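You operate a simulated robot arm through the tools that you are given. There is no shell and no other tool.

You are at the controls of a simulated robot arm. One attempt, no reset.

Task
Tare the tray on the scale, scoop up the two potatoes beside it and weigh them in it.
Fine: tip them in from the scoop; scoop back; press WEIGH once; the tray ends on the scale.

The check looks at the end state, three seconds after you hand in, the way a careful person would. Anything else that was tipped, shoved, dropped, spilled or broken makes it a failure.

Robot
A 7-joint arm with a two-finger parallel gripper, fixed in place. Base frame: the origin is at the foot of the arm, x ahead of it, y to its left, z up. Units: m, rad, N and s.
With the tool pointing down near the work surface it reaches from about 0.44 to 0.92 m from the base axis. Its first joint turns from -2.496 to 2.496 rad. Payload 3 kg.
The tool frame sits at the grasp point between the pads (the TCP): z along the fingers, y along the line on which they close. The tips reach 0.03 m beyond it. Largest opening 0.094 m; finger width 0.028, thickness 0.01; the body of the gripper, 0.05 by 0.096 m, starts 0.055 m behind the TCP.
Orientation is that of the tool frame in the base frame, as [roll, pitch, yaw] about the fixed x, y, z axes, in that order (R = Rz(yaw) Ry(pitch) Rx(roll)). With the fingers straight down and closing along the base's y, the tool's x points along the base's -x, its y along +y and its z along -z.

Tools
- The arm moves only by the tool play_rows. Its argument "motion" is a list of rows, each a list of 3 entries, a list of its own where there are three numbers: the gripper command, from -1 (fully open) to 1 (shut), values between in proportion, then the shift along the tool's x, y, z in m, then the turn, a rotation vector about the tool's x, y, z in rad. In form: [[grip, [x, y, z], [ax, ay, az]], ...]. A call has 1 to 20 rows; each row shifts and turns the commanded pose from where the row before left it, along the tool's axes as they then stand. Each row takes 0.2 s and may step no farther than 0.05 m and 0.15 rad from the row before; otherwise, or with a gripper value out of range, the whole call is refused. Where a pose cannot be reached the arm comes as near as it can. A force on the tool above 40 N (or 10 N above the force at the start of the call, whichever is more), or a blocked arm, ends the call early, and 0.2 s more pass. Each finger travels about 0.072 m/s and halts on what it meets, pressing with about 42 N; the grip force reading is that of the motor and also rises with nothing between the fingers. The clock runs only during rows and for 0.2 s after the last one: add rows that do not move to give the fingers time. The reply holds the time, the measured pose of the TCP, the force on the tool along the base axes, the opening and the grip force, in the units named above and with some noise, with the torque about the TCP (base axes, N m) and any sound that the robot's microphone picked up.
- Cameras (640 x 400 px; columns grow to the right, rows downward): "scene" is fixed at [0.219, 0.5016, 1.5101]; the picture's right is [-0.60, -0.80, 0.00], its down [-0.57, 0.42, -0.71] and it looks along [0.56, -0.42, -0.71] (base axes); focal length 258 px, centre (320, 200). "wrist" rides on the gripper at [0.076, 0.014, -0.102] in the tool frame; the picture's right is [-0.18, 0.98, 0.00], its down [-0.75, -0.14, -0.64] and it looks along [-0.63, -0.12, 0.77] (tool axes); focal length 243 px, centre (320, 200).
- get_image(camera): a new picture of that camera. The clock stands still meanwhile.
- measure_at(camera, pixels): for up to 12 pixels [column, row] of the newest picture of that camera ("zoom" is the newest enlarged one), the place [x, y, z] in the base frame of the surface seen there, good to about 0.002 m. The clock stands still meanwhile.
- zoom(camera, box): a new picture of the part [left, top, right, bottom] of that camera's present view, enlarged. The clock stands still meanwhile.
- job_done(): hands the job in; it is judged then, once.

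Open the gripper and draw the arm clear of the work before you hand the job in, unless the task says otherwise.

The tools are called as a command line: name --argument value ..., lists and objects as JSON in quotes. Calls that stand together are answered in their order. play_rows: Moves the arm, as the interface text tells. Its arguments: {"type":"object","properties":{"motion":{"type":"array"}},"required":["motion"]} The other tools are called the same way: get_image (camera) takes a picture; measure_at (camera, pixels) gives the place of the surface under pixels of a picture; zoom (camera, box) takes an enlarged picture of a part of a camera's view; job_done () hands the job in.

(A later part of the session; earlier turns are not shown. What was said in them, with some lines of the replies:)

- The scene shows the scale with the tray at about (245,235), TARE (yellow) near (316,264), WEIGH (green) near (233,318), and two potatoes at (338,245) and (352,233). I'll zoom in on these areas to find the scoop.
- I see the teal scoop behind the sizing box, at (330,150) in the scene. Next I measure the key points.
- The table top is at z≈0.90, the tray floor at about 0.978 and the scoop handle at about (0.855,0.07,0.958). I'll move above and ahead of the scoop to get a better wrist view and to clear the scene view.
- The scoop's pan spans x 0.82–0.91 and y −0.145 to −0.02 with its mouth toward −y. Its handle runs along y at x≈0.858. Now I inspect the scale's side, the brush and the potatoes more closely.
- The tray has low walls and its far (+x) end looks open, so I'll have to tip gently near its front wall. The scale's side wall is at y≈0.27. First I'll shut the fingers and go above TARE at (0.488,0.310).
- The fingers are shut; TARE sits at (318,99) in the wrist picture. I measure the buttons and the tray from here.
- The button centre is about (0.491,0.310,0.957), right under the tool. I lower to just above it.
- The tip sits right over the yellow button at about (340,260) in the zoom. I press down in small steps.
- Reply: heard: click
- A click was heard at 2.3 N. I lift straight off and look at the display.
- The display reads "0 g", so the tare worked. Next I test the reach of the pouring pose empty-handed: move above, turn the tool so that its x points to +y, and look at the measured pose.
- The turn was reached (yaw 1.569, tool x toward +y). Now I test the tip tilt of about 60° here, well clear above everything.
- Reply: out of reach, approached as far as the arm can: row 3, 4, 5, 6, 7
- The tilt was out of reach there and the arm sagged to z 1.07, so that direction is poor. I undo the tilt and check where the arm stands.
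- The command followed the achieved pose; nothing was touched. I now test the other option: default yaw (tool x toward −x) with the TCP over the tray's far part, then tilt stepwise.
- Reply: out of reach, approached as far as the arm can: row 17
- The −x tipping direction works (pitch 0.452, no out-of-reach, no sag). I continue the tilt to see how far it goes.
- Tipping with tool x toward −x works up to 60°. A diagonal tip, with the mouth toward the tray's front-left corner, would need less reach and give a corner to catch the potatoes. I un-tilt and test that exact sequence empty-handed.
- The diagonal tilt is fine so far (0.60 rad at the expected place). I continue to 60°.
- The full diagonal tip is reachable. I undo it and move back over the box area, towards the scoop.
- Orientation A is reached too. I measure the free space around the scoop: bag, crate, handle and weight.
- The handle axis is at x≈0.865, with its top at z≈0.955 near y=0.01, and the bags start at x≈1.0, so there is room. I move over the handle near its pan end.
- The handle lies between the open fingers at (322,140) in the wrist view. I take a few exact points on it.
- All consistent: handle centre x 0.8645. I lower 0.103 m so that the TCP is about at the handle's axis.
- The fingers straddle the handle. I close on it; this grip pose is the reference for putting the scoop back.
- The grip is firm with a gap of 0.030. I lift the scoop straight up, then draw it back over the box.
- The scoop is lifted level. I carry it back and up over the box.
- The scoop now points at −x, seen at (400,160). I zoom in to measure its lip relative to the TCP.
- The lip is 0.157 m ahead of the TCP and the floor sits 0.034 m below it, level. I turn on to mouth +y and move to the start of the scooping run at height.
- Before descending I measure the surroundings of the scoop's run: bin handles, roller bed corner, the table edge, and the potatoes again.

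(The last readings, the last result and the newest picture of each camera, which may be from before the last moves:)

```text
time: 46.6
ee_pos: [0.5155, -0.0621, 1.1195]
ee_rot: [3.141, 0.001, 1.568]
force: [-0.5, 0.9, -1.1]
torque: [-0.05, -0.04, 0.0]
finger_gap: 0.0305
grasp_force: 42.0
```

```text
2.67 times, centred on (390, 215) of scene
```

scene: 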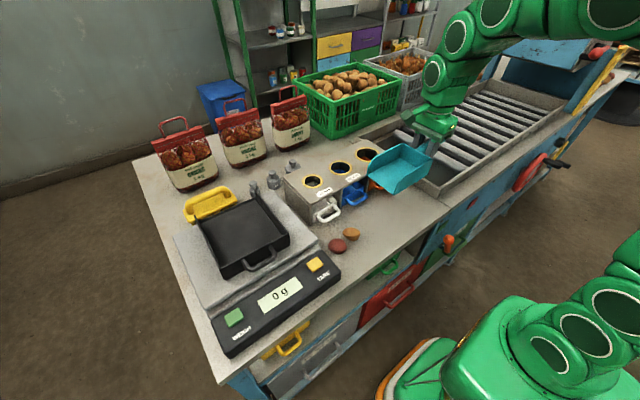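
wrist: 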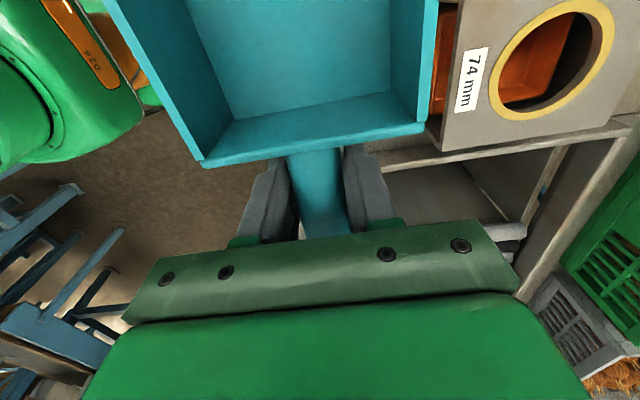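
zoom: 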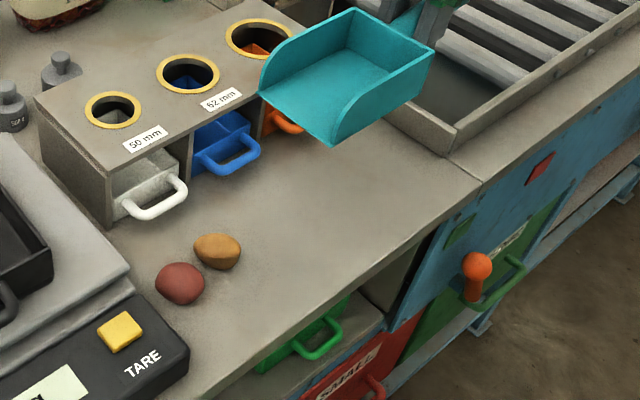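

The roller bed's corner is at (0.48,−0.17), so I shift 0.017 m toward +y to keep the handle end clear. Then I lower to just above the table.

play_rows --motion '[[1, [0.017, 0, 0], [0, 0, 0]], [1, [0, 0, 0.04], [0, 0, 0]], [1, [0, 0, 0.04], [0, 0, 0]], [1, [0, 0, 0.04], [0, 0, 0]], [1, [0, 0, 0.035], [0, 0, 0]], [1, [0, 0, 0.015], [0, 0, 0]], [1, [0, 0, 0], [0, 0, 0]]]'

zoom --camera "scene" --box '[300, 140, 480, 290]'

```text
time: 48.2
ee_pos: [0.5147, -0.0433, 0.9503]
ee_rot: [-3.141, -0.001, 1.573]
force: [-0.3, 0.5, -0.8]
torque: [-0.03, -0.01, 0.05]
finger_gap: 0.0305
grasp_force: 41.8
```

```text
2.67 times, centred on (390, 215) of scene
```

zoom: 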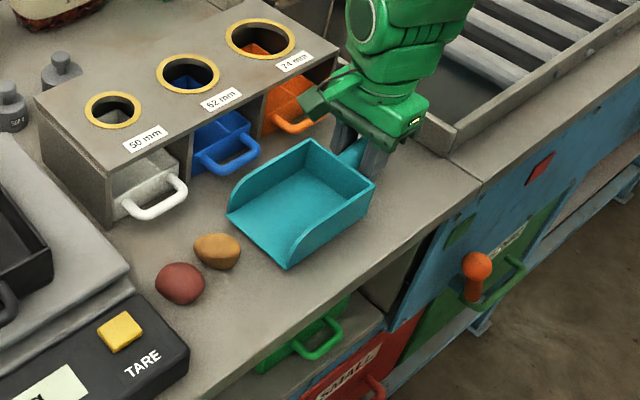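

Clear on all sides. I tip the nose down very slightly and lower until the lip just touches the table.

play_rows --motion '[[1, [0, 0, 0.004], [0, -0.02, 0]], [1, [0, 0, 0.004], [0, 0, 0]], [1, [0, 0, 0.001], [0, 0, 0]], [1, [0, 0, 0], [0, 0, 0]]]'

```text
time: 49.2
ee_pos: [0.515, -0.0434, 0.9398]
ee_rot: [3.14, 0.02, 1.57]
force: [2.4, 0.0, 5.4]
torque: [0.97, -0.15, -0.29]
finger_gap: 0.0308
grasp_force: 42.0
```

The lip is in contact with 5.4 N. I ease it by 0.5 mm and slide forward (+y) up to and a bit under the orange potato.

play_rows --motion '[[1, [0.01, 0, -0.0007], [0, 0, 0]], [1, [0.015, 0, -0.0003], [0, 0, 0]], [1, [0.015, 0, -0.0003], [0, 0, 0]], [1, [0.01, 0, -0.0002], [0, 0, 0]], [1, [0, 0, 0], [0, 0, 0]]]'

zoom --camera "scene" --box '[290, 180, 430, 290]'

```text
time: 50.4
ee_pos: [0.515, 0.0076, 0.9408]
ee_rot: [-3.141, 0.021, 1.569]
force: [0.8, -0.4, -0.6]
torque: [-0.11, -0.01, -0.02]
finger_gap: 0.0307
grasp_force: 41.9
```

```text
3.64 times, centred on (360, 235) of scene
```

zoom: 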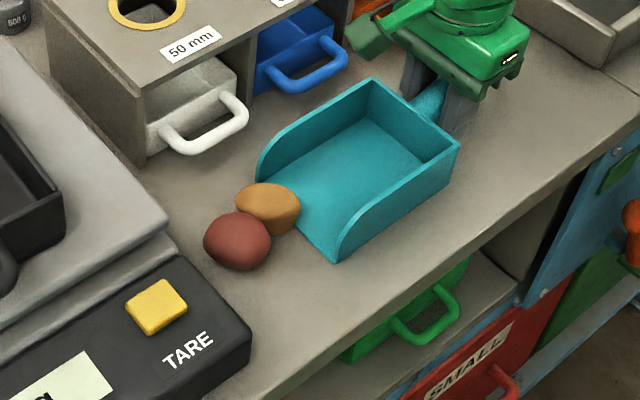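

The lip is at y≈0.165 with the orange potato at it and touching the red one. I measure both before going on.

measure_at --camera "zoom" --pixels '[[268, 205], [238, 238], [245, 195], [295, 205], [265, 225], [330, 255], [258, 170], [290, 185], [250, 305]]'

```text
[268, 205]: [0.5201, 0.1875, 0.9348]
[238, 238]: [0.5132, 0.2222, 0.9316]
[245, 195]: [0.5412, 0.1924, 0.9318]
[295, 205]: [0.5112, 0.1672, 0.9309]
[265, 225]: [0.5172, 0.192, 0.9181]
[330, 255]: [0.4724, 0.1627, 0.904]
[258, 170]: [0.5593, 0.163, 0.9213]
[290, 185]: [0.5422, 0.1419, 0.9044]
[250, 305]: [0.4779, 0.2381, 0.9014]
```

The orange potato slid 2 cm and now touches the red one. I press the lip back onto the table and continue toward the scale's side wall as backstop.

play_rows --motion '[[1, [0.01, 0, 0.0006], [0, 0, 0]], [1, [0.015, 0, -0.0003], [0, 0, 0]], [1, [0.015, 0, -0.0003], [0, 0, 0]], [1, [0.01, 0, -0.0002], [0, 0, 0]], [1, [0, 0, 0], [0, 0, 0]]]'

zoom --camera "scene" --box '[290, 180, 430, 290]'

```text
time: 51.6
ee_pos: [0.5162, 0.055, 0.9399]
ee_rot: [-3.141, 0.021, 1.569]
force: [-0.3, -1.2, 3.2]
torque: [0.58, -0.15, -0.12]
finger_gap: 0.0307
grasp_force: 42.2
```

```text
3.64 times, centred on (360, 235) of scene
```

zoom: 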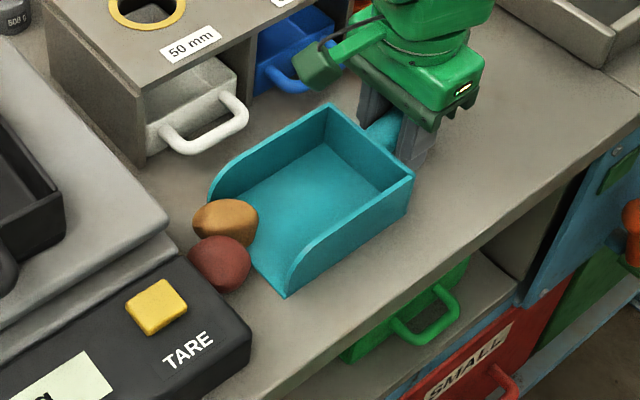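

The potatoes have come side by side in front of the lip, near the scale wall. I measure where they are against the scoop's side walls.

measure_at --camera "zoom" --pixels '[[225, 220], [220, 262], [200, 215], [200, 245], [240, 275], [215, 195], [290, 290], [212, 185], [195, 235], [250, 290]]'

```text
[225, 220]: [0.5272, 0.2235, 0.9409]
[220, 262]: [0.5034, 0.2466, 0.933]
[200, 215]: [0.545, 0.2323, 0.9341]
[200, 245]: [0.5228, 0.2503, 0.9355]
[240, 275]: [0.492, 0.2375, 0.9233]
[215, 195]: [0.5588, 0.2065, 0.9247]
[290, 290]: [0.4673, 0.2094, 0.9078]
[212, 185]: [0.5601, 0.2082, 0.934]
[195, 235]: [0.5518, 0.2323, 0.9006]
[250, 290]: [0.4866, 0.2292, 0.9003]
```

Both sit within the pan's inner width (x 0.47–0.56), with the red one at the wall and the orange starting to ride up. I go on in small steps, watching the force.

play_rows --motion '[[1, [0.008, 0, -0.0002], [0, 0, 0]], [1, [0.008, 0, -0.0002], [0, 0, 0]], [1, [0, 0, 0], [0, 0, 0]]]'

zoom --camera "scene" --box '[290, 180, 430, 290]'

```text
time: 52.4
ee_pos: [0.5148, 0.0731, 0.9384]
ee_rot: [-3.141, 0.021, 1.569]
force: [0.7, -0.9, 0.7]
torque: [0.3, -0.03, -0.02]
finger_gap: 0.0305
grasp_force: 42.4
```

```text
3.64 times, centred on (360, 235) of scene
```

zoom: 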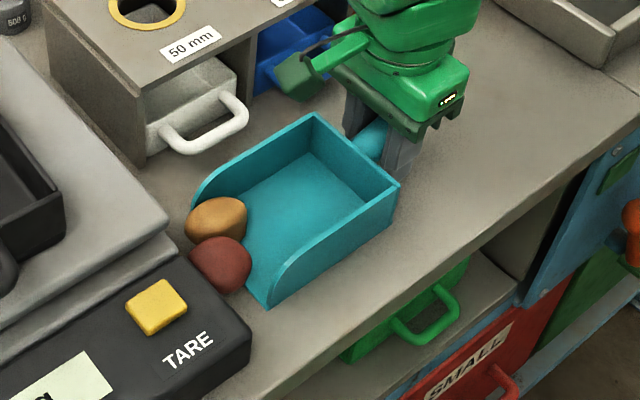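

The force stays low and both potatoes are climbing over the lip. I go on by 2 cm.

play_rows --motion '[[1, [0.008, 0, -0.0002], [0, 0, 0]], [1, [0.008, 0, -0.0002], [0, 0, 0]], [1, [0.004, 0, -0.0001], [0, 0, 0]], [1, [0, 0, 0], [0, 0, 0]]]'

zoom --camera "scene" --box '[290, 180, 430, 290]'

```text
time: 53.4
ee_pos: [0.5161, 0.0921, 0.94]
ee_rot: [3.141, 0.019, 1.568]
force: [-0.1, 0.2, -2.3]
torque: [-0.15, 0.02, 0.04]
finger_gap: 0.0303
grasp_force: 41.9
```

```text
3.64 times, centred on (360, 235) of scene
```

zoom: 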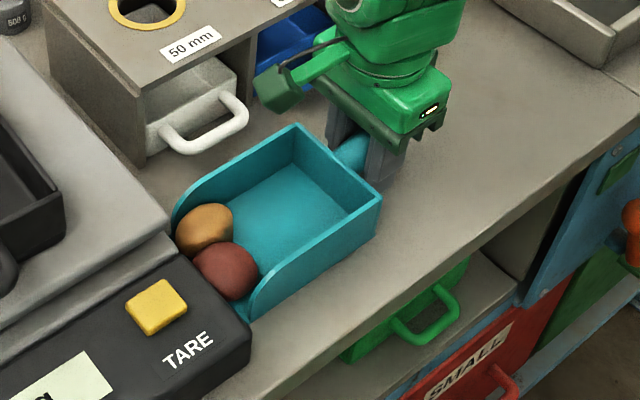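

The downward force of 2.3 N suggests both potatoes rest on the scoop. I measure them relative to the lip at y≈0.249.

measure_at --camera "zoom" --pixels '[[205, 228], [225, 272], [183, 235], [200, 275], [218, 210], [250, 270], [235, 298], [247, 308], [175, 215], [205, 290]]'

```text
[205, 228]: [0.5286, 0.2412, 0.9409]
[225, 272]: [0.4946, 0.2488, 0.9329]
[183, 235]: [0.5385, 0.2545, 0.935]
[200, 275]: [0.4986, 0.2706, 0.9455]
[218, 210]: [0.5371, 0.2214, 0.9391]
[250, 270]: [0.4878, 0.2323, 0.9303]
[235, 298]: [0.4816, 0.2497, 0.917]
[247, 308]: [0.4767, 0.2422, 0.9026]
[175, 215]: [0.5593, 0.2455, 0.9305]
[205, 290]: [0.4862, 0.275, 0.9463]
```

The potato centres are about at the lip, so they need a little more: I push 12 mm further, staying clear of the wall at 0.27.

play_rows --motion '[[1, [0.006, 0, 0], [0, 0, 0]], [1, [0.006, 0, 0], [0, 0, 0]], [1, [0, 0, 0], [0, 0, 0]]]'

zoom --camera "scene" --box '[290, 180, 430, 290]'

```text
time: 54.2
ee_pos: [0.5146, 0.1043, 0.939]
ee_rot: [3.14, 0.021, 1.57]
force: [0.6, -0.1, 1.3]
torque: [0.19, -0.01, 0.01]
finger_gap: 0.0305
grasp_force: 41.9
```

```text
3.64 times, centred on (360, 235) of scene
```

zoom: 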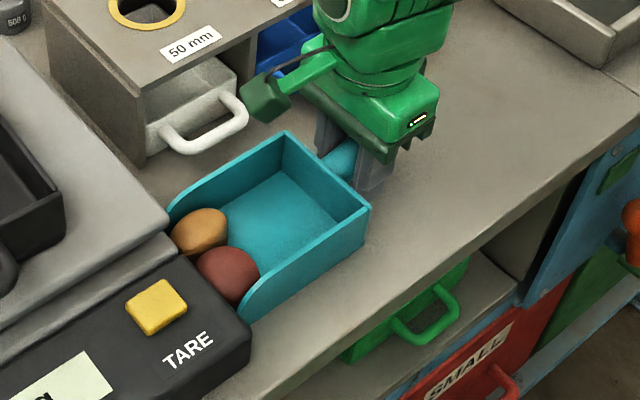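

The lip is now well under both (y≈0.261). I gently tilt the mouth up so they roll back into the pan.

play_rows --motion '[[1, [0, 0, -0.0005], [0, 0.03, 0]], [1, [0, 0, -0.0005], [0, 0.03, 0]], [1, [0, 0, -0.0005], [0, 0.03, 0]], [1, [0, 0, 0], [0, 0, 0]], [1, [0, 0, 0], [0, 0, 0]]]'

zoom --camera "scene" --box '[290, 180, 430, 290]'

get_image --camera "wrist"

```text
time: 55.4
ee_pos: [0.5143, 0.1037, 0.9418]
ee_rot: [-3.141, -0.069, 1.57]
force: [0.4, 0.7, -1.2]
torque: [-0.17, -0.03, 0.0]
finger_gap: 0.0305
grasp_force: 42.2
```

```text
3.64 times, centred on (360, 235) of scene
```

zoom: 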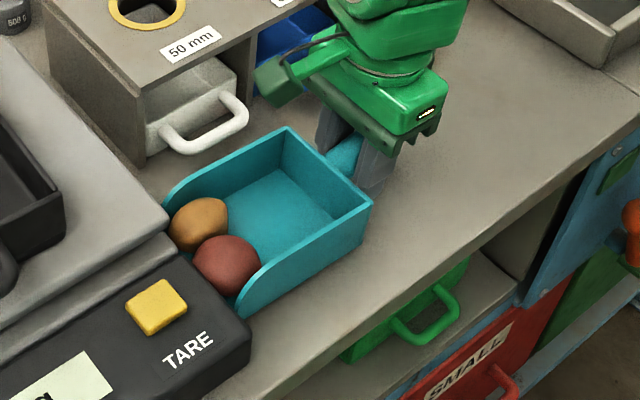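

```text
taken
```

wrist: 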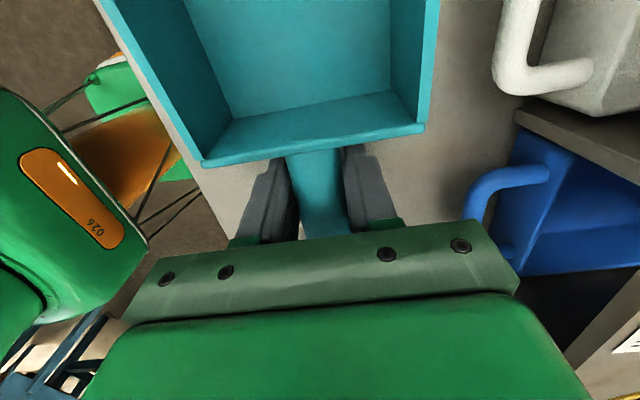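

They ride on the pan (1.2 N down) but have not rolled yet. I tilt further back slowly.

play_rows --motion '[[1, [0, 0, -0.0005], [0, 0.04, 0]], [1, [0, 0, -0.0005], [0, 0.04, 0]], [1, [0, 0, -0.0005], [0, 0.04, 0]], [1, [0, 0, 0], [0, 0.04, 0]], [1, [0, 0, 0], [0, 0, 0]], [1, [0, 0, 0], [0, 0, 0]]]'

zoom --camera "scene" --box '[290, 180, 430, 290]'

```text
time: 56.8
ee_pos: [0.5136, 0.1043, 0.9426]
ee_rot: [-3.141, -0.23, 1.571]
force: [0.4, -21.6, -1.5]
torque: [-0.16, 0.0, 0.07]
finger_gap: 0.0307
grasp_force: 42.1
```

```text
3.64 times, centred on (360, 235) of scene
```

zoom: 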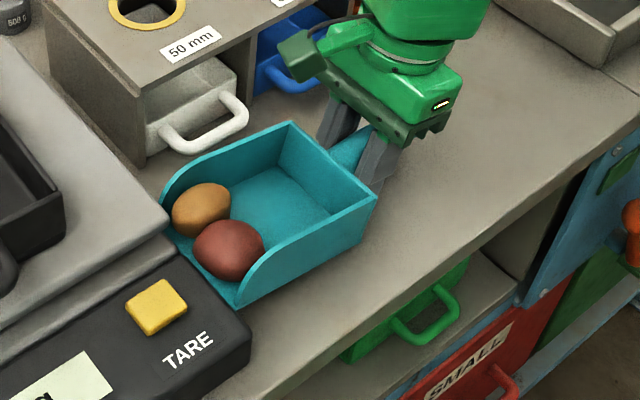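

The lip has come against the scale's side (−21.6 N in y), while both potatoes are now inside the lip. I back off 1 cm at once.

play_rows --motion '[[1, [-0.005, 0, -0.001], [0, 0, 0]], [1, [-0.005, 0, -0.001], [0, 0, 0]], [1, [0, 0, 0], [0, 0, 0]]]'

zoom --camera "scene" --box '[290, 180, 430, 290]'

measure_at --camera "zoom" --pixels '[[157, 305], [250, 330], [170, 235], [205, 210], [230, 250]]'

```text
time: 57.6
ee_pos: [0.513, 0.0937, 0.9418]
ee_rot: [-3.142, -0.231, 1.569]
force: [-0.3, 0.7, -2.4]
torque: [-0.15, 0.01, 0.02]
finger_gap: 0.0305
grasp_force: 41.9
```

```text
3.64 times, centred on (360, 235) of scene
```

zoom: 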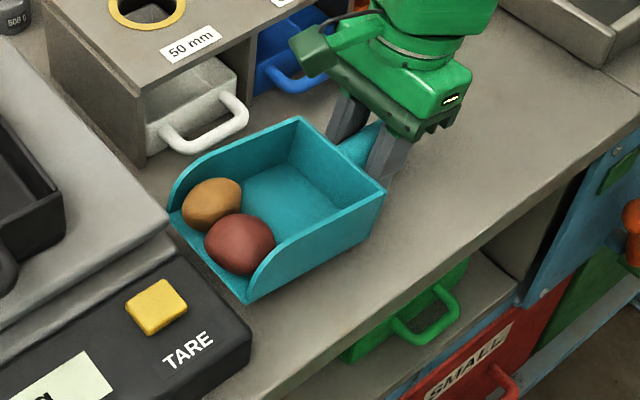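

```text
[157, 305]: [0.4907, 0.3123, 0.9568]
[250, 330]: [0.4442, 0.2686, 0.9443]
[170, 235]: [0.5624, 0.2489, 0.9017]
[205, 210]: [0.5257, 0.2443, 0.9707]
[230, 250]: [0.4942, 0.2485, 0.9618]
```

The scale has not moved (TARE still at (0.491,0.312)) and both potatoes lie in the pan. I lift gently while backing off, then tilt back a bit more.

play_rows --motion '[[1, [-0.0027, 0, -0.0178], [0, 0, 0]], [1, [-0.0027, 0, -0.0178], [0, 0, 0]], [1, [-0.0027, 0, -0.0178], [0, 0, 0]], [1, [0, 0, 0], [0, 0.04, 0]], [1, [0, 0, 0], [0, 0.04, 0]], [1, [0, 0, 0], [0, 0.04, 0]], [1, [0, 0, 0], [0, 0.04, 0]], [1, [0, 0, 0], [0, 0, 0]], [1, [0, 0, 0], [0, 0, 0]]]'

zoom --camera "scene" --box '[290, 160, 450, 290]'

```text
time: 59.6
ee_pos: [0.5129, 0.0736, 0.993]
ee_rot: [3.141, -0.389, 1.57]
force: [0.8, 0.5, -1.4]
torque: [-0.11, 0.0, 0.01]
finger_gap: 0.0304
grasp_force: 41.8
```

```text
3.08 times, centred on (370, 225) of scene
```

zoom: 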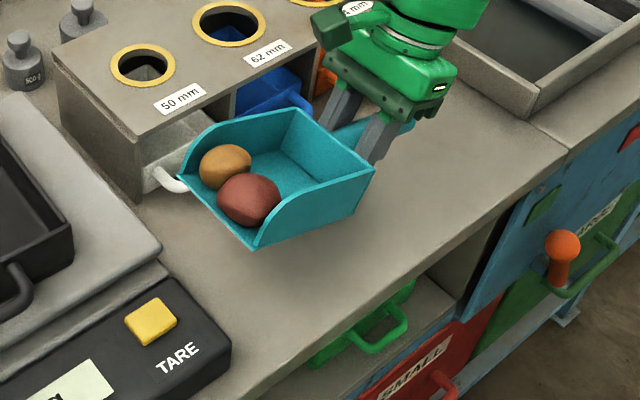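

They stay firmly in at 22° of back tilt. I raise the scoop to z≈1.12 and ease the tilt to about 6° back.

play_rows --motion '[[1, [0.012, 0, -0.0294], [0, 0, 0]], [1, [0.012, 0, -0.0294], [0, 0, 0]], [1, [0.012, 0, -0.0294], [0, 0, 0]], [1, [0.012, 0, -0.0294], [0, 0, 0]], [1, [0, 0, 0], [0, -0.04, 0]], [1, [0, 0, 0], [0, -0.04, 0]], [1, [0, 0, 0], [0, -0.04, 0]], [1, [0, 0, 0], [0, -0.04, 0]], [1, [0, 0, 0], [0, -0.04, 0]], [1, [0, 0, 0], [0, -0.04, 0]], [1, [0, 0, 0], [0, -0.04, 0]], [1, [0, 0, 0], [0, 0, 0]]]'

zoom --camera "scene" --box '[290, 130, 450, 260]'

```text
time: 62.2
ee_pos: [0.5145, 0.0743, 1.1201]
ee_rot: [3.141, -0.111, 1.569]
force: [0.9, 0.3, -2.2]
torque: [-0.11, 0.0, 0.0]
finger_gap: 0.0307
grasp_force: 42.3
```

```text
3.08 times, centred on (370, 195) of scene
```

zoom: 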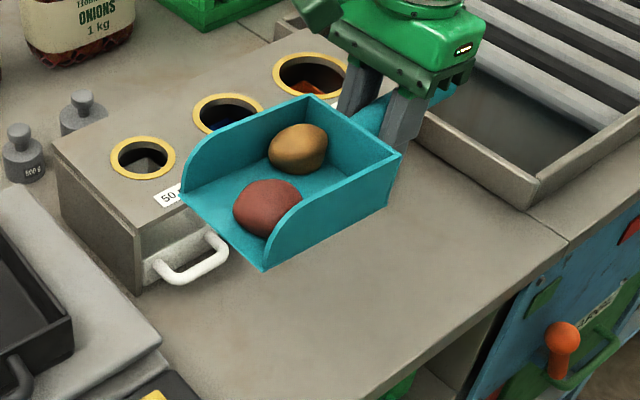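

The potatoes rolled to the middle of the pan, nicely held. I move toward the tray at height and turn the mouth to the diagonal (about the vertical).

play_rows --motion '[[1, [0.0133, 0.0183, 0.0015], [0, 0, 0]], [1, [0.0133, 0.0183, 0.0015], [0, 0, 0]], [1, [0.0133, 0.0183, 0.0015], [0, 0, 0]], [1, [0.0133, 0.0183, 0.0015], [0, 0, 0]], [1, [0.0133, 0.0183, 0.0015], [0, 0, 0]], [1, [0.0133, 0.0183, 0.0015], [0, 0, 0]], [1, [0, 0, 0], [0.0087, 0, -0.078]], [1, [0, 0, 0], [0.0087, 0, -0.078]], [1, [0, 0, 0], [0.0087, 0, -0.078]], [1, [0, 0, 0], [0.0087, 0, -0.078]], [1, [0, 0, 0], [0.0087, 0, -0.078]], [1, [0, 0, 0], [0.0087, 0, -0.078]], [1, [0, 0, 0], [0.0087, 0, -0.078]], [1, [0, 0, 0], [0.0087, 0, -0.078]], [1, [0, 0, 0], [0.0087, 0, -0.078]], [1, [0, 0, 0], [0.0087, 0, -0.078]], [1, [0, 0, 0], [0, 0, 0]]]'

zoom --camera "scene" --box '[230, 120, 430, 260]'

```text
time: 65.8
ee_pos: [0.6251, 0.155, 1.1196]
ee_rot: [-3.139, -0.11, 2.359]
force: [-0.7, -0.7, -1.9]
torque: [-0.04, -0.03, 0.03]
finger_gap: 0.0309
grasp_force: 41.8
```

```text
2.86 times, centred on (330, 190) of scene
```

zoom: 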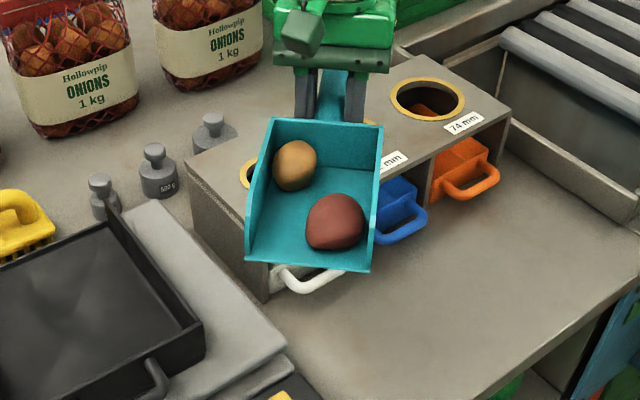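

Both potatoes are steady. I carry them over the tray with the lip ending near (0.64,0.42), keeping the floor above the walls.

play_rows --motion '[[1, [0.0022, 0.0248, 0.0028], [0, 0, 0]], [1, [0.0022, 0.0248, 0.0028], [0, 0, 0]], [1, [0.0022, 0.0248, 0.0028], [0, 0, 0]], [1, [0.0022, 0.0248, 0.0028], [0, -0.02, 0]], [1, [0.0022, 0.0248, 0.0028], [0, -0.02, 0]], [1, [0.0022, 0.0248, 0.0028], [0, -0.02, 0]], [1, [0.0022, 0.0248, 0.0028], [0, -0.02, 0]], [1, [0.0022, 0.0248, 0.0028], [0, 0, 0]], [1, [0, 0, 0], [0, 0, 0]]]'

zoom --camera "scene" --box '[190, 150, 370, 290]'

```text
time: 67.8
ee_pos: [0.7503, 0.3087, 1.0995]
ee_rot: [3.141, -0.029, 2.354]
force: [-0.2, 0.5, -1.4]
torque: [-0.06, -0.13, -0.02]
finger_gap: 0.0305
grasp_force: 42.0
```

```text
2.86 times, centred on (280, 220) of scene
```

zoom: 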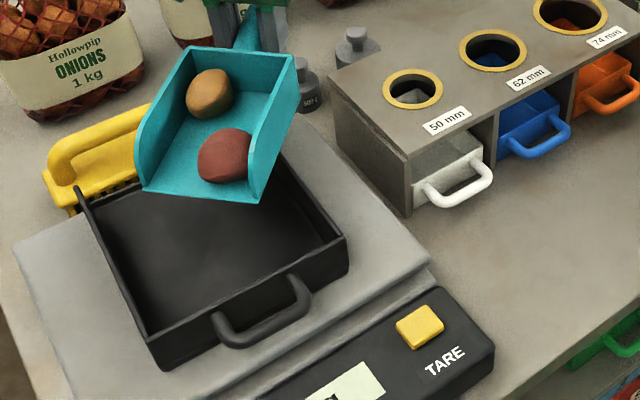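

The scoop is over the tray; lip corners appear at (142,188) and (262,203) in the zoom. I measure them before tipping.

measure_at --camera "zoom" --pixels '[[145, 186], [200, 194], [256, 199], [75, 192], [150, 340], [342, 245], [210, 95], [225, 155]]'

```text
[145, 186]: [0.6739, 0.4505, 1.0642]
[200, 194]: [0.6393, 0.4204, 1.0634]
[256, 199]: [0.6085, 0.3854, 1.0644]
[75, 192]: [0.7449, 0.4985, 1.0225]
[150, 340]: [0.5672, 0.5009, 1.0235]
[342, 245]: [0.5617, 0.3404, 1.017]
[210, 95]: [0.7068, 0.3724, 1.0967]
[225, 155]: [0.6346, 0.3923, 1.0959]
```

The lip is fully inside the tray outline, centred at (0.64,0.42,1.064). I start tipping about the lip while lowering it, up to about 21°.

play_rows --motion '[[1, [0.0041, 0, -0.0035], [0, -0.1, 0]], [1, [0, 0, 0], [0, 0, 0]], [1, [0.0053, 0, -0.0035], [0, -0.1, 0]], [1, [0, 0, 0], [0, 0, 0]], [1, [0.0065, 0, -0.0037], [0, -0.1, 0]], [1, [0, 0, 0], [0, 0, 0]], [1, [0.0072, 0, -0.0059], [0, -0.1, 0]], [1, [0, 0, 0], [0, 0, 0]]]'

zoom --camera "scene" --box '[190, 150, 370, 290]'

```text
time: 69.6
ee_pos: [0.7322, 0.3246, 1.1117]
ee_rot: [3.14, 0.369, 2.354]
force: [0.0, -0.9, -0.9]
torque: [-0.02, -0.03, -0.01]
finger_gap: 0.0308
grasp_force: 41.5
```

```text
2.86 times, centred on (280, 220) of scene
```

zoom: 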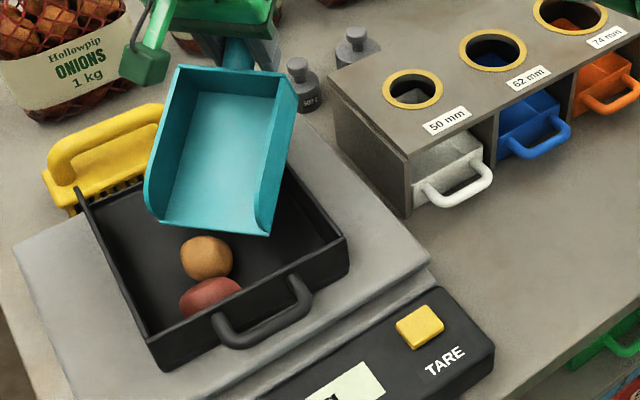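

Both potatoes are in the tray, at (205,257) and (210,297) in the zoom. I raise the empty scoop straight up and draw it away, then level it.

play_rows --motion '[[1, [-0.006, 0, -0.0155], [0, 0, 0]], [1, [-0.006, 0, -0.0155], [0, 0, 0]], [1, [-0.006, 0, -0.0155], [0, 0, 0]], [1, [-0.0066, -0.0354, 0.0026], [0, 0, 0]], [1, [-0.0066, -0.0354, 0.0026], [0, 0, 0]], [1, [-0.0066, -0.0354, 0.0026], [0, 0, 0]], [1, [-0.0066, -0.0354, 0.0026], [0, 0, 0]], [1, [0, 0, 0], [0, 0.1, 0]], [1, [0, 0, 0], [0, 0.1, 0]], [1, [0, 0, 0], [0, 0.1, 0]], [1, [0, 0, 0], [0, 0.07, 0]], [1, [0, 0, 0], [0, 0, 0]]]'

get_image --camera "scene"

zoom --camera "scene" --box '[170, 150, 370, 330]'

```text
time: 72.2
ee_pos: [0.6527, 0.206, 1.1615]
ee_rot: [-3.139, 0.0, 2.354]
force: [-0.2, 0.2, -1.4]
torque: [0.01, -0.03, 0.03]
finger_gap: 0.0304
grasp_force: 41.6
```

```text
taken
```

scene: 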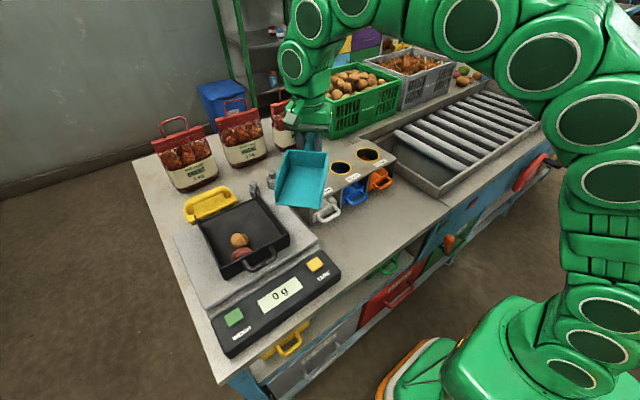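

```text
2.22 times, centred on (270, 240) of scene
```

zoom: 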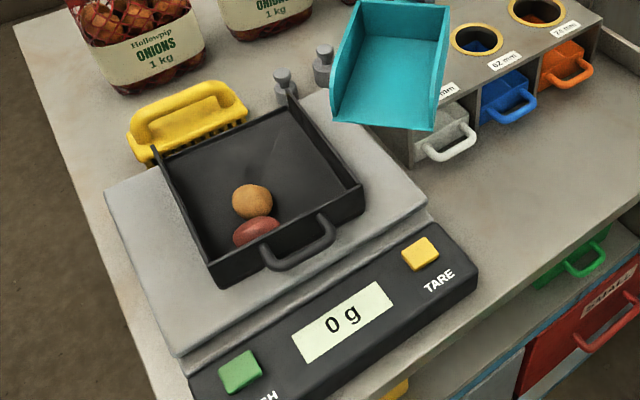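

The potatoes rest inside the tray and the display still reads "0 g". Now I carry the scoop back to the turning place and turn it to its original heading.

play_rows --motion '[[1, [-0.0236, -0.033, 0.008], [0, 0, 0]], [1, [-0.0236, -0.033, 0.008], [0, 0, 0]], [1, [-0.0236, -0.033, 0.008], [0, 0, 0]], [1, [-0.0236, -0.033, 0.008], [0, 0, 0]], [1, [-0.0236, -0.033, 0.008], [0, 0, 0]], [1, [0, 0, 0], [0, 0, 0]]]'

play_rows --motion '[[1, [0, 0, 0], [0, 0, -0.1386]], [1, [0, 0, 0], [0, 0, -0.1386]], [1, [0, 0, 0], [0, 0, -0.1386]], [1, [0, 0, 0], [0, 0, -0.1386]], [1, [0, 0, 0], [0, 0, -0.1386]], [1, [0, 0, 0], [0, 0, -0.1386]], [1, [0, 0, 0], [0, 0, -0.1386]], [1, [0, 0, 0], [0, 0, -0.1386]], [1, [0, 0, 0], [0, 0, -0.1386]], [1, [0, 0, 0], [0, 0, -0.1386]], [1, [0, 0, 0], [0, 0, -0.1386]], [1, [0, 0, 0], [0, 0, -0.1386]], [1, [0, 0, 0], [0, 0, -0.1386]], [1, [0, 0, 0], [0, 0, -0.1386]], [1, [0, 0, 0], [0, 0, -0.1386]], [1, [0, 0, 0], [0, 0, -0.1386]], [1, [0, 0, 0], [0, 0, -0.1386]], [1, [0, 0, 0], [0, 0, 0]]]'

```text
time: 73.6
ee_pos: [0.6195, 0.0027, 1.1202]
ee_rot: [3.141, -0.001, 2.356]
force: [0.7, -0.8, -0.4]
torque: [0.0, -0.02, 0.0]
finger_gap: 0.0305
grasp_force: 42.0
```

```text
time: 77.4
ee_pos: [0.619, 0.0064, 1.1216]
ee_rot: [3.141, -0.003, -1.571]
force: [-0.7, -0.9, -1.4]
torque: [0.03, 0.03, 0.01]
finger_gap: 0.0305
grasp_force: 42.0
```

The heading is restored at (0.619,0.006). I retrace the path over the box to above its original spot.

play_rows --motion '[[1, [0, -0.035, 0], [0, 0, 0]], [1, [0, -0.035, 0], [0, 0, 0]], [1, [0, -0.035, 0], [0, 0, 0]], [1, [0, -0.035, 0], [0, 0, 0]], [1, [0, -0.035, 0.01], [0, 0, 0]], [1, [0, -0.035, 0.01], [0, 0, 0]], [1, [0, -0.016, 0.02], [0, 0, 0]], [1, [0, -0.011, 0.02], [0, 0, 0]], [1, [0, -0.011, 0.02], [0, 0, 0]], [1, [0, 0, 0], [0, 0, 0]]]'

zoom --camera "scene" --box '[270, 90, 410, 190]'

```text
time: 79.6
ee_pos: [0.8677, 0.005, 1.0405]
ee_rot: [3.14, -0.002, -1.572]
force: [-0.7, -0.3, -1.3]
torque: [0.04, 0.0, 0.04]
finger_gap: 0.0303
grasp_force: 42.5
```

```text
4.00 times, centred on (340, 140) of scene
```

zoom: 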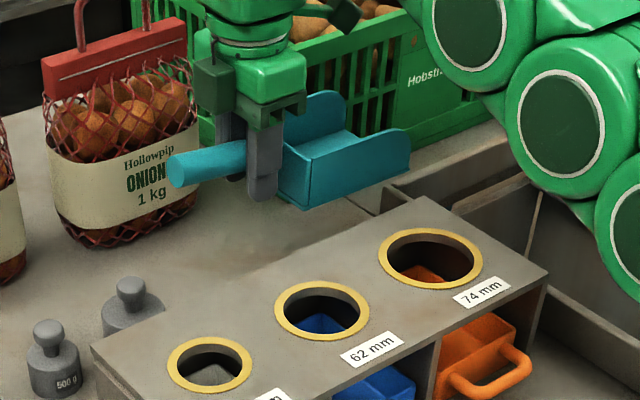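

Same picture as right after the pickup. I lower it back down to just above the table.

play_rows --motion '[[1, [0, 0, 0.03], [0, 0, 0]], [1, [0, 0, 0.03], [0, 0, 0]], [1, [0, 0, 0.025], [0, 0, 0]], [1, [0, 0, 0.012], [0, 0, 0]], [1, [0, 0, 0.003], [0, 0, 0]], [1, [0, 0, 0], [0, 0, 0]]]'

```text
time: 81.0
ee_pos: [0.8673, 0.0055, 0.9413]
ee_rot: [-3.14, -0.001, -1.572]
force: [1.3, 3.3, 7.8]
torque: [-1.24, -0.11, 0.14]
finger_gap: 0.0302
grasp_force: 42.2
```

The lip touches first (torque −1.24), so the scoop sits slightly nose-down in the grip. I level it by 0.018 rad and lower another 2 mm.

play_rows --motion '[[1, [0, 0, 0], [0, 0.018, 0]], [1, [0, 0, 0.0015], [0, 0, 0]], [1, [0, 0, 0], [0, 0, 0]]]'

zoom --camera "scene" --box '[270, 90, 410, 190]'

```text
time: 81.8
ee_pos: [0.8671, 0.0045, 0.9385]
ee_rot: [3.14, -0.02, -1.573]
force: [0.4, 0.2, -0.5]
torque: [0.06, 0.0, -0.02]
finger_gap: 0.0305
grasp_force: 42.1
```

```text
4.00 times, centred on (340, 140) of scene
```

zoom: 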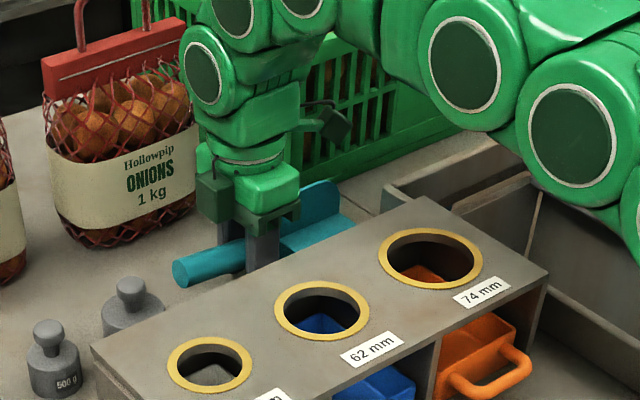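

No contact now, so it hovers within about a millimetre. I lower by half-millimetre steps until contact.

play_rows --motion '[[1, [0, 0, 0.0007], [0, 0, 0]], [1, [0, 0, 0.0007], [0, 0, 0]], [1, [0, 0, 0], [0, 0, 0]]]'

```text
time: 82.6
ee_pos: [0.8671, 0.0043, 0.9393]
ee_rot: [3.142, -0.021, -1.573]
force: [0.6, -0.4, 2.3]
torque: [-0.42, -0.07, 0.02]
finger_gap: 0.0303
grasp_force: 41.7
```

The scoop touches down with 2.3 N. I add a last tiny level-out and release it.

play_rows --motion '[[1, [0, 0, 0.0003], [0, 0.007, 0]], [1, [0, 0, 0], [0, 0, 0]], [0.2, [0, 0, 0], [0, 0, 0]], [-0.2, [0, 0, 0], [0, 0, 0]], [-1, [0, 0, 0], [0, 0, 0]], [-1, [0, 0, 0], [0, 0, 0]], [-1, [0, 0, 0], [0, 0, 0]], [-1, [0, 0, 0], [0, 0, 0]]]'

get_image --camera "wrist"

```text
time: 84.4
ee_pos: [0.8683, 0.0049, 0.9379]
ee_rot: [3.142, -0.026, -1.571]
force: [-0.5, -0.2, 0.1]
torque: [0.04, -0.02, 0.02]
finger_gap: 0.094
grasp_force: 0.0
```

```text
taken
```

wrist: 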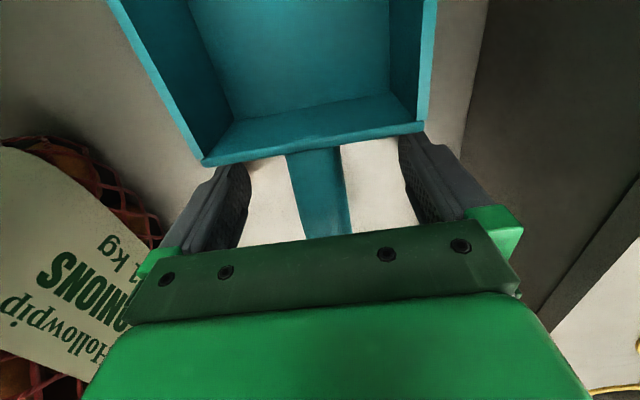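

The fingers are open and clear of the handle on both sides. I rise straight up and check the scoop's place.

play_rows --motion '[[-1, [0, 0, -0.01], [0, -0.025, 0]], [-1, [0, 0, -0.03], [0, 0, 0]], [-1, [0, 0, -0.03], [0, 0, 0]], [-1, [0, 0, -0.03], [0, 0, 0]], [-1, [0, 0.01, -0.02], [0, 0, 0]], [-1, [0, 0.015, -0.02], [0, 0, 0]], [-1, [0, 0, 0], [0, 0, 0]]]'

zoom --camera "scene" --box '[260, 110, 420, 210]'

measure_at --camera "zoom" --pixels '[[182, 195], [225, 182], [265, 168], [320, 108], [300, 150]]'

```text
time: 86.0
ee_pos: [0.8436, 0.0054, 1.076]
ee_rot: [3.141, 0.001, -1.572]
force: [0.7, 0.7, 0.1]
torque: [0.01, -0.01, -0.04]
finger_gap: 0.0939
grasp_force: 0.0
```

```text
4.00 times, centred on (340, 160) of scene
```

zoom: 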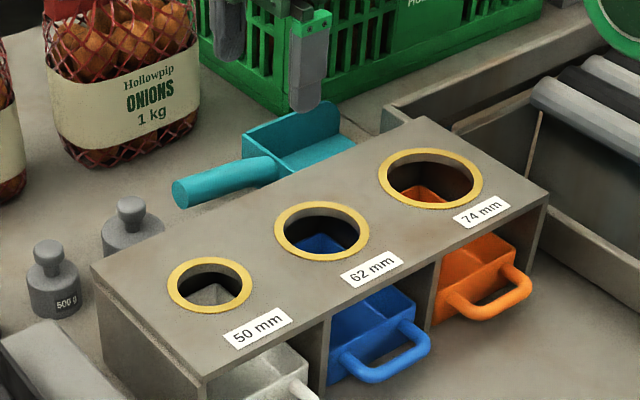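

```text
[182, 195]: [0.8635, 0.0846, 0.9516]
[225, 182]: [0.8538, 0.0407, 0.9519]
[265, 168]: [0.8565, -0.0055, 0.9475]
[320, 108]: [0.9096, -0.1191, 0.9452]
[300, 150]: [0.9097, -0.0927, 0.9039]
```

The scoop is back within about 2 mm of its first place. I draw the arm back, shut the fingers and turn to the default heading for pressing WEIGH.

play_rows --motion '[[-1, [0, 0.035, -0.0085], [0, 0, 0]], [-1, [0, 0.035, -0.0085], [0, 0, 0]], [1, [0, 0.035, -0.0085], [0, 0, 0]], [1, [0, 0.035, -0.0085], [0, 0, 0]], [1, [0, 0.035, -0.0085], [0, 0, 0]], [1, [0, 0.035, -0.0085], [0, 0, 0]], [1, [0, 0, 0], [0, 0, 0.1428]], [1, [0, 0, 0], [0, 0, 0.1428]], [1, [0, 0, 0], [0, 0, 0.1428]], [1, [0, 0, 0], [0, 0, 0.1428]], [1, [0, 0, 0], [0, 0, 0.1428]], [1, [0, 0, 0], [0, 0, 0.1428]], [1, [0, 0, 0], [0, 0, 0.1428]], [1, [0, 0, 0], [0, 0, 0.1428]], [1, [0, 0, 0], [0, 0, 0.1428]], [1, [0, 0, 0], [0, 0, 0.1428]], [1, [0, 0, 0], [0, 0, 0.1428]], [1, [0, 0, 0], [0, 0, 0]]]'

zoom --camera "scene" --box '[190, 190, 350, 350]'

measure_at --camera "scene" --pixels '[[234, 318], [226, 318], [241, 314], [316, 264]]'

```text
time: 89.8
ee_pos: [0.6329, 0.0051, 1.1293]
ee_rot: [-3.141, -0.001, 3.139]
force: [0.1, -0.7, -0.7]
torque: [0.02, 0.02, 0.04]
finger_gap: 0.0
grasp_force: 32.9
```

```text
2.50 times, centred on (270, 270) of scene
```

zoom: 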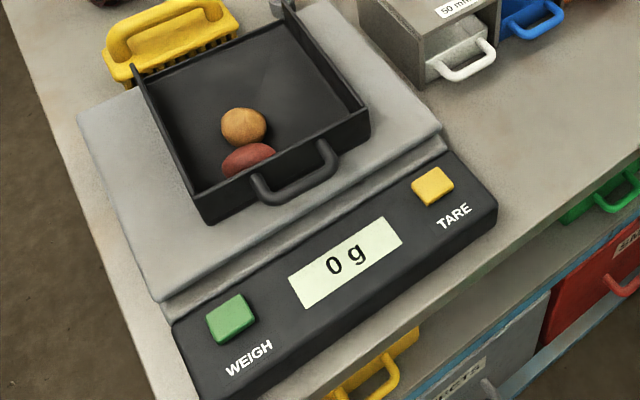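

```text
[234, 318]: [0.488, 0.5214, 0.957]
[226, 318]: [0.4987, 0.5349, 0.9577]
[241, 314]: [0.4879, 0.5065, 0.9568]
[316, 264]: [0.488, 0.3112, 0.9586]
```

Potatoes stay put and the display shows "0 g". I move above WEIGH at (0.491,0.520), well above the tray's rim.

play_rows --motion '[[1, [0.0118, 0.0429, 0.0015], [0, 0, 0]], [1, [0.0118, 0.0429, 0.0015], [0, 0, 0]], [1, [0.0118, 0.0429, 0.0015], [0, 0, 0]], [1, [0.0118, 0.0429, 0.0015], [0, 0, 0]], [1, [0.0118, 0.0429, 0.0015], [0, 0, 0]], [1, [0.0118, 0.0429, 0.0015], [0, 0, 0]], [1, [0.0118, 0.0429, 0.0015], [0, 0, 0]], [1, [0.0118, 0.0429, 0.0015], [0, 0, 0]], [1, [0.0118, 0.0429, 0.0015], [0, 0, 0]], [1, [0.0118, 0.0429, 0.0015], [0, 0, 0]], [1, [0.0118, 0.0429, 0.0015], [0, 0, 0]], [1, [0.0118, 0.0429, 0.0015], [0, 0, 0]], [1, [0, 0, 0], [0, 0, 0]]]'

get_image --camera "wrist"

```text
time: 92.6
ee_pos: [0.4925, 0.5223, 1.1125]
ee_rot: [3.141, -0.001, 3.14]
force: [0.9, 0.2, 0.0]
torque: [0.0, 0.02, -0.03]
finger_gap: 0.0
grasp_force: 32.7
```

```text
taken
```

wrist: 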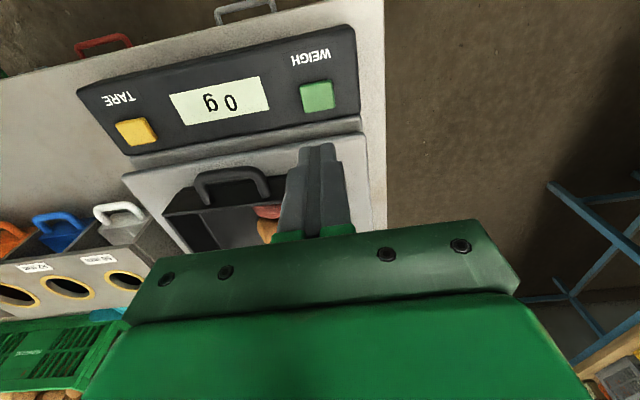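

WEIGH is at (317,97) in the wrist picture. I measure it to centre exactly.

measure_at --camera "wrist" --pixels '[[317, 97], [304, 88], [332, 106]]'

```text
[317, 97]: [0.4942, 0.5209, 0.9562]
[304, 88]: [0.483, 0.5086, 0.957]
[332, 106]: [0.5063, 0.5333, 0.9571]
```

The tool is centred within 2 mm. I lower to just above the button.

play_rows --motion '[[1, [0, 0, 0.04], [0, 0, 0]], [1, [0, 0, 0.04], [0, 0, 0]], [1, [0, 0, 0.03], [0, 0, 0]], [1, [0, 0, 0.009], [0, 0, 0]], [1, [0, 0, 0], [0, 0, 0]]]'

```text
time: 93.8
ee_pos: [0.4934, 0.5228, 0.9914]
ee_rot: [3.141, 0.0, 3.141]
force: [0.6, -1.0, -0.6]
torque: [-0.01, -0.01, 0.03]
finger_gap: 0.0
grasp_force: 33.4
```

The tip is about 4 mm above the button with no contact. One smooth press, hold, and straight release.

play_rows --motion '[[1, [0, 0, 0.003], [0, 0, 0]], [1, [0, 0, 0.003], [0, 0, 0]], [1, [0, 0, 0.0035], [0, 0, 0]], [1, [0, 0, 0], [0, 0, 0]]]'

```text
time: 94.8
ee_pos: [0.4923, 0.5199, 0.9818]
ee_rot: [3.141, 0.0, 3.14]
force: [2.2, 0.3, 1.8]
torque: [0.0, -0.03, 0.02]
finger_gap: 0.0001
grasp_force: 32.8
heard: click
```

One click was heard. I lift off straight and look at the display.

play_rows --motion '[[1, [0, 0, -0.02], [0, 0, 0]], [1, [0, 0, -0.04], [0, 0, 0]], [1, [0, 0, -0.05], [0, 0, 0]], [1, [0, 0, -0.05], [0, 0, 0]], [1, [0, 0, 0], [0, 0, 0]]]'

get_image --camera "wrist"

zoom --camera "scene" --box '[190, 190, 350, 350]'

```text
time: 96.0
ee_pos: [0.4943, 0.5196, 1.1429]
ee_rot: [-3.14, -0.003, 3.139]
force: [-0.3, 0.3, 0.4]
torque: [0.01, -0.01, 0.0]
finger_gap: 0.0002
grasp_force: 32.6
```

```text
taken
```

wrist: 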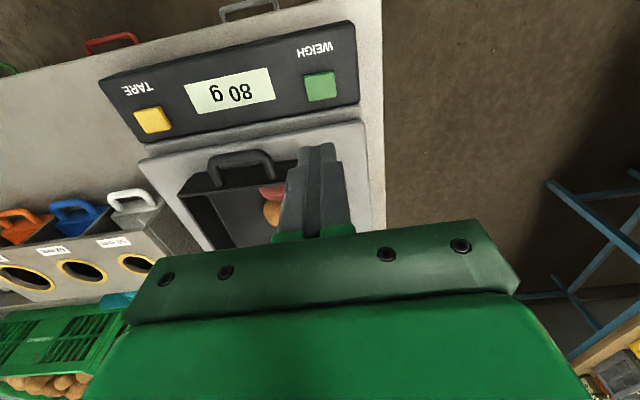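

```text
2.50 times, centred on (270, 270) of scene
```

zoom: 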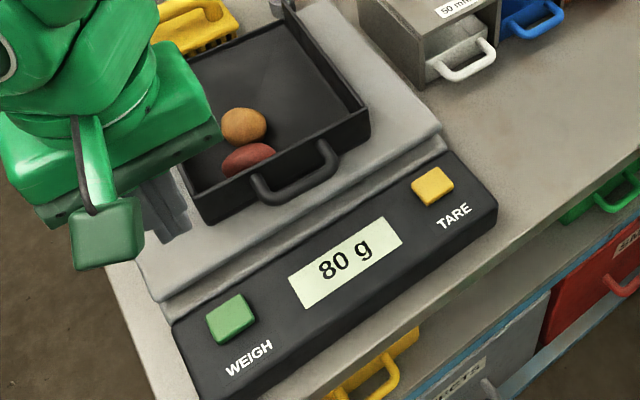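

The display reads "80 g" with both potatoes in the tray. I open the gripper and draw the arm back to about its starting pose.

play_rows --motion '[[1, [0, 0, -0.03], [0, 0, 0]], [-1, [0.0175, -0.03, -0.018], [0, 0, 0]], [-1, [0.0175, -0.03, -0.018], [0, 0, 0]], [-1, [0.0175, -0.03, -0.018], [0, 0, 0]], [-1, [0.0175, -0.03, -0.018], [0, 0, 0]], [-1, [0.0175, -0.03, -0.018], [0, 0, 0]], [-1, [0.0175, -0.03, -0.018], [0, 0, 0]], [-1, [0.0175, -0.03, -0.018], [0, 0, 0]], [-1, [0.0175, -0.03, -0.018], [0, 0, 0]], [-1, [0, 0, 0], [0, 0, 0]], [-1, [0, 0, 0], [0, 0, 0]]]'

get_image --camera "scene"

zoom --camera "wrist" --box '[220, 60, 500, 255]'

zoom --camera "scene" --box '[150, 120, 370, 330]'

```text
time: 98.4
ee_pos: [0.3587, 0.2828, 1.3125]
ee_rot: [3.141, -0.021, 3.136]
force: [0.1, -0.6, -0.5]
torque: [0.03, 0.02, 0.04]
finger_gap: 0.0939
grasp_force: 0.0
```

```text
taken
```

scene: 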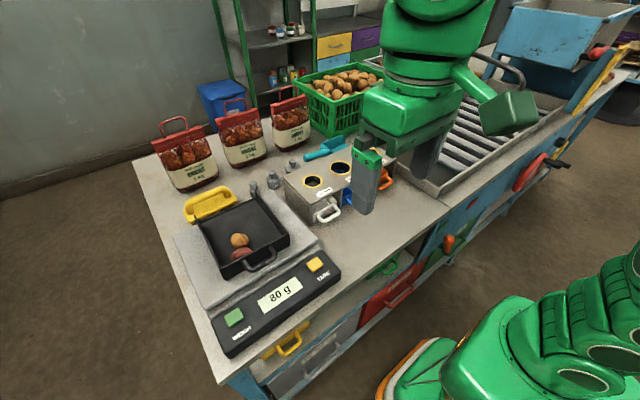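

```text
2.05 times, centred on (360, 158) of wrist
```

zoom: 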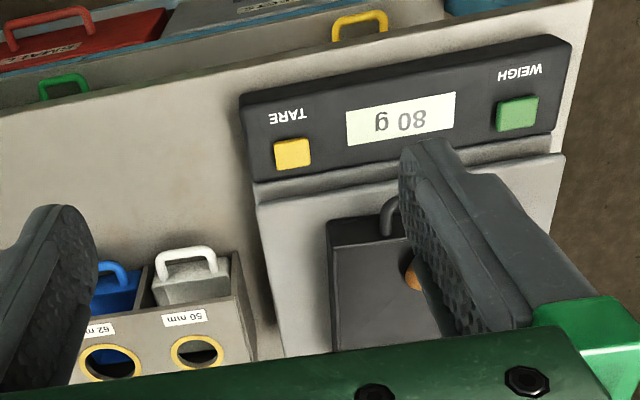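

```text
1.90 times, centred on (260, 225) of scene
```

zoom: 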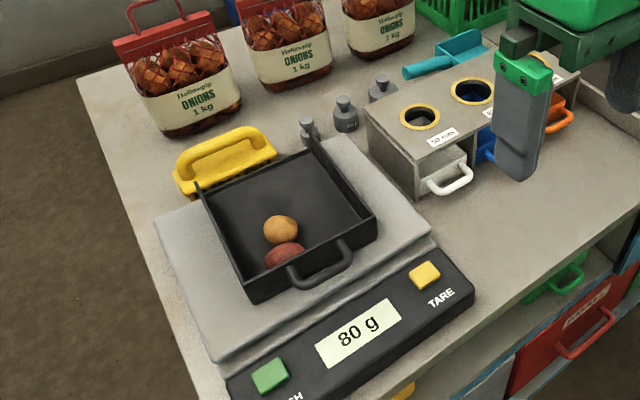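

The display reads "80 g" with both potatoes in the tray on the scale. The scoop is back in its place, nothing else has shifted, and the arm is clear with the gripper open, so I hand in.

job_done

```text
The job is handed in.
```

The two potatoes are weighed: the scale reads 80 g with both lying in the tray. I've handed the job in, but no verdict has come back yet.

- **Tare:** I pressed TARE once with only the tray on the scale, and the display went to 0 g.
- **Scooping:** I pushed the scoop under both potatoes, using the side of the scale as a backstop. At one point the lip pressed the scale with about 22 N, but the scale did not move.
- **Tipping:** Both potatoes went into the tray from the scoop, and nothing fell outside it.
- **Scoop:** It is back behind the sizing box, within about 4 mm of where it started and facing the same way.
- **Weigh:** I pressed WEIGH once and heard one click.

The tray is still on the scale, nothing else looks shifted in the last pictures, and the arm is drawn back with the gripper open.
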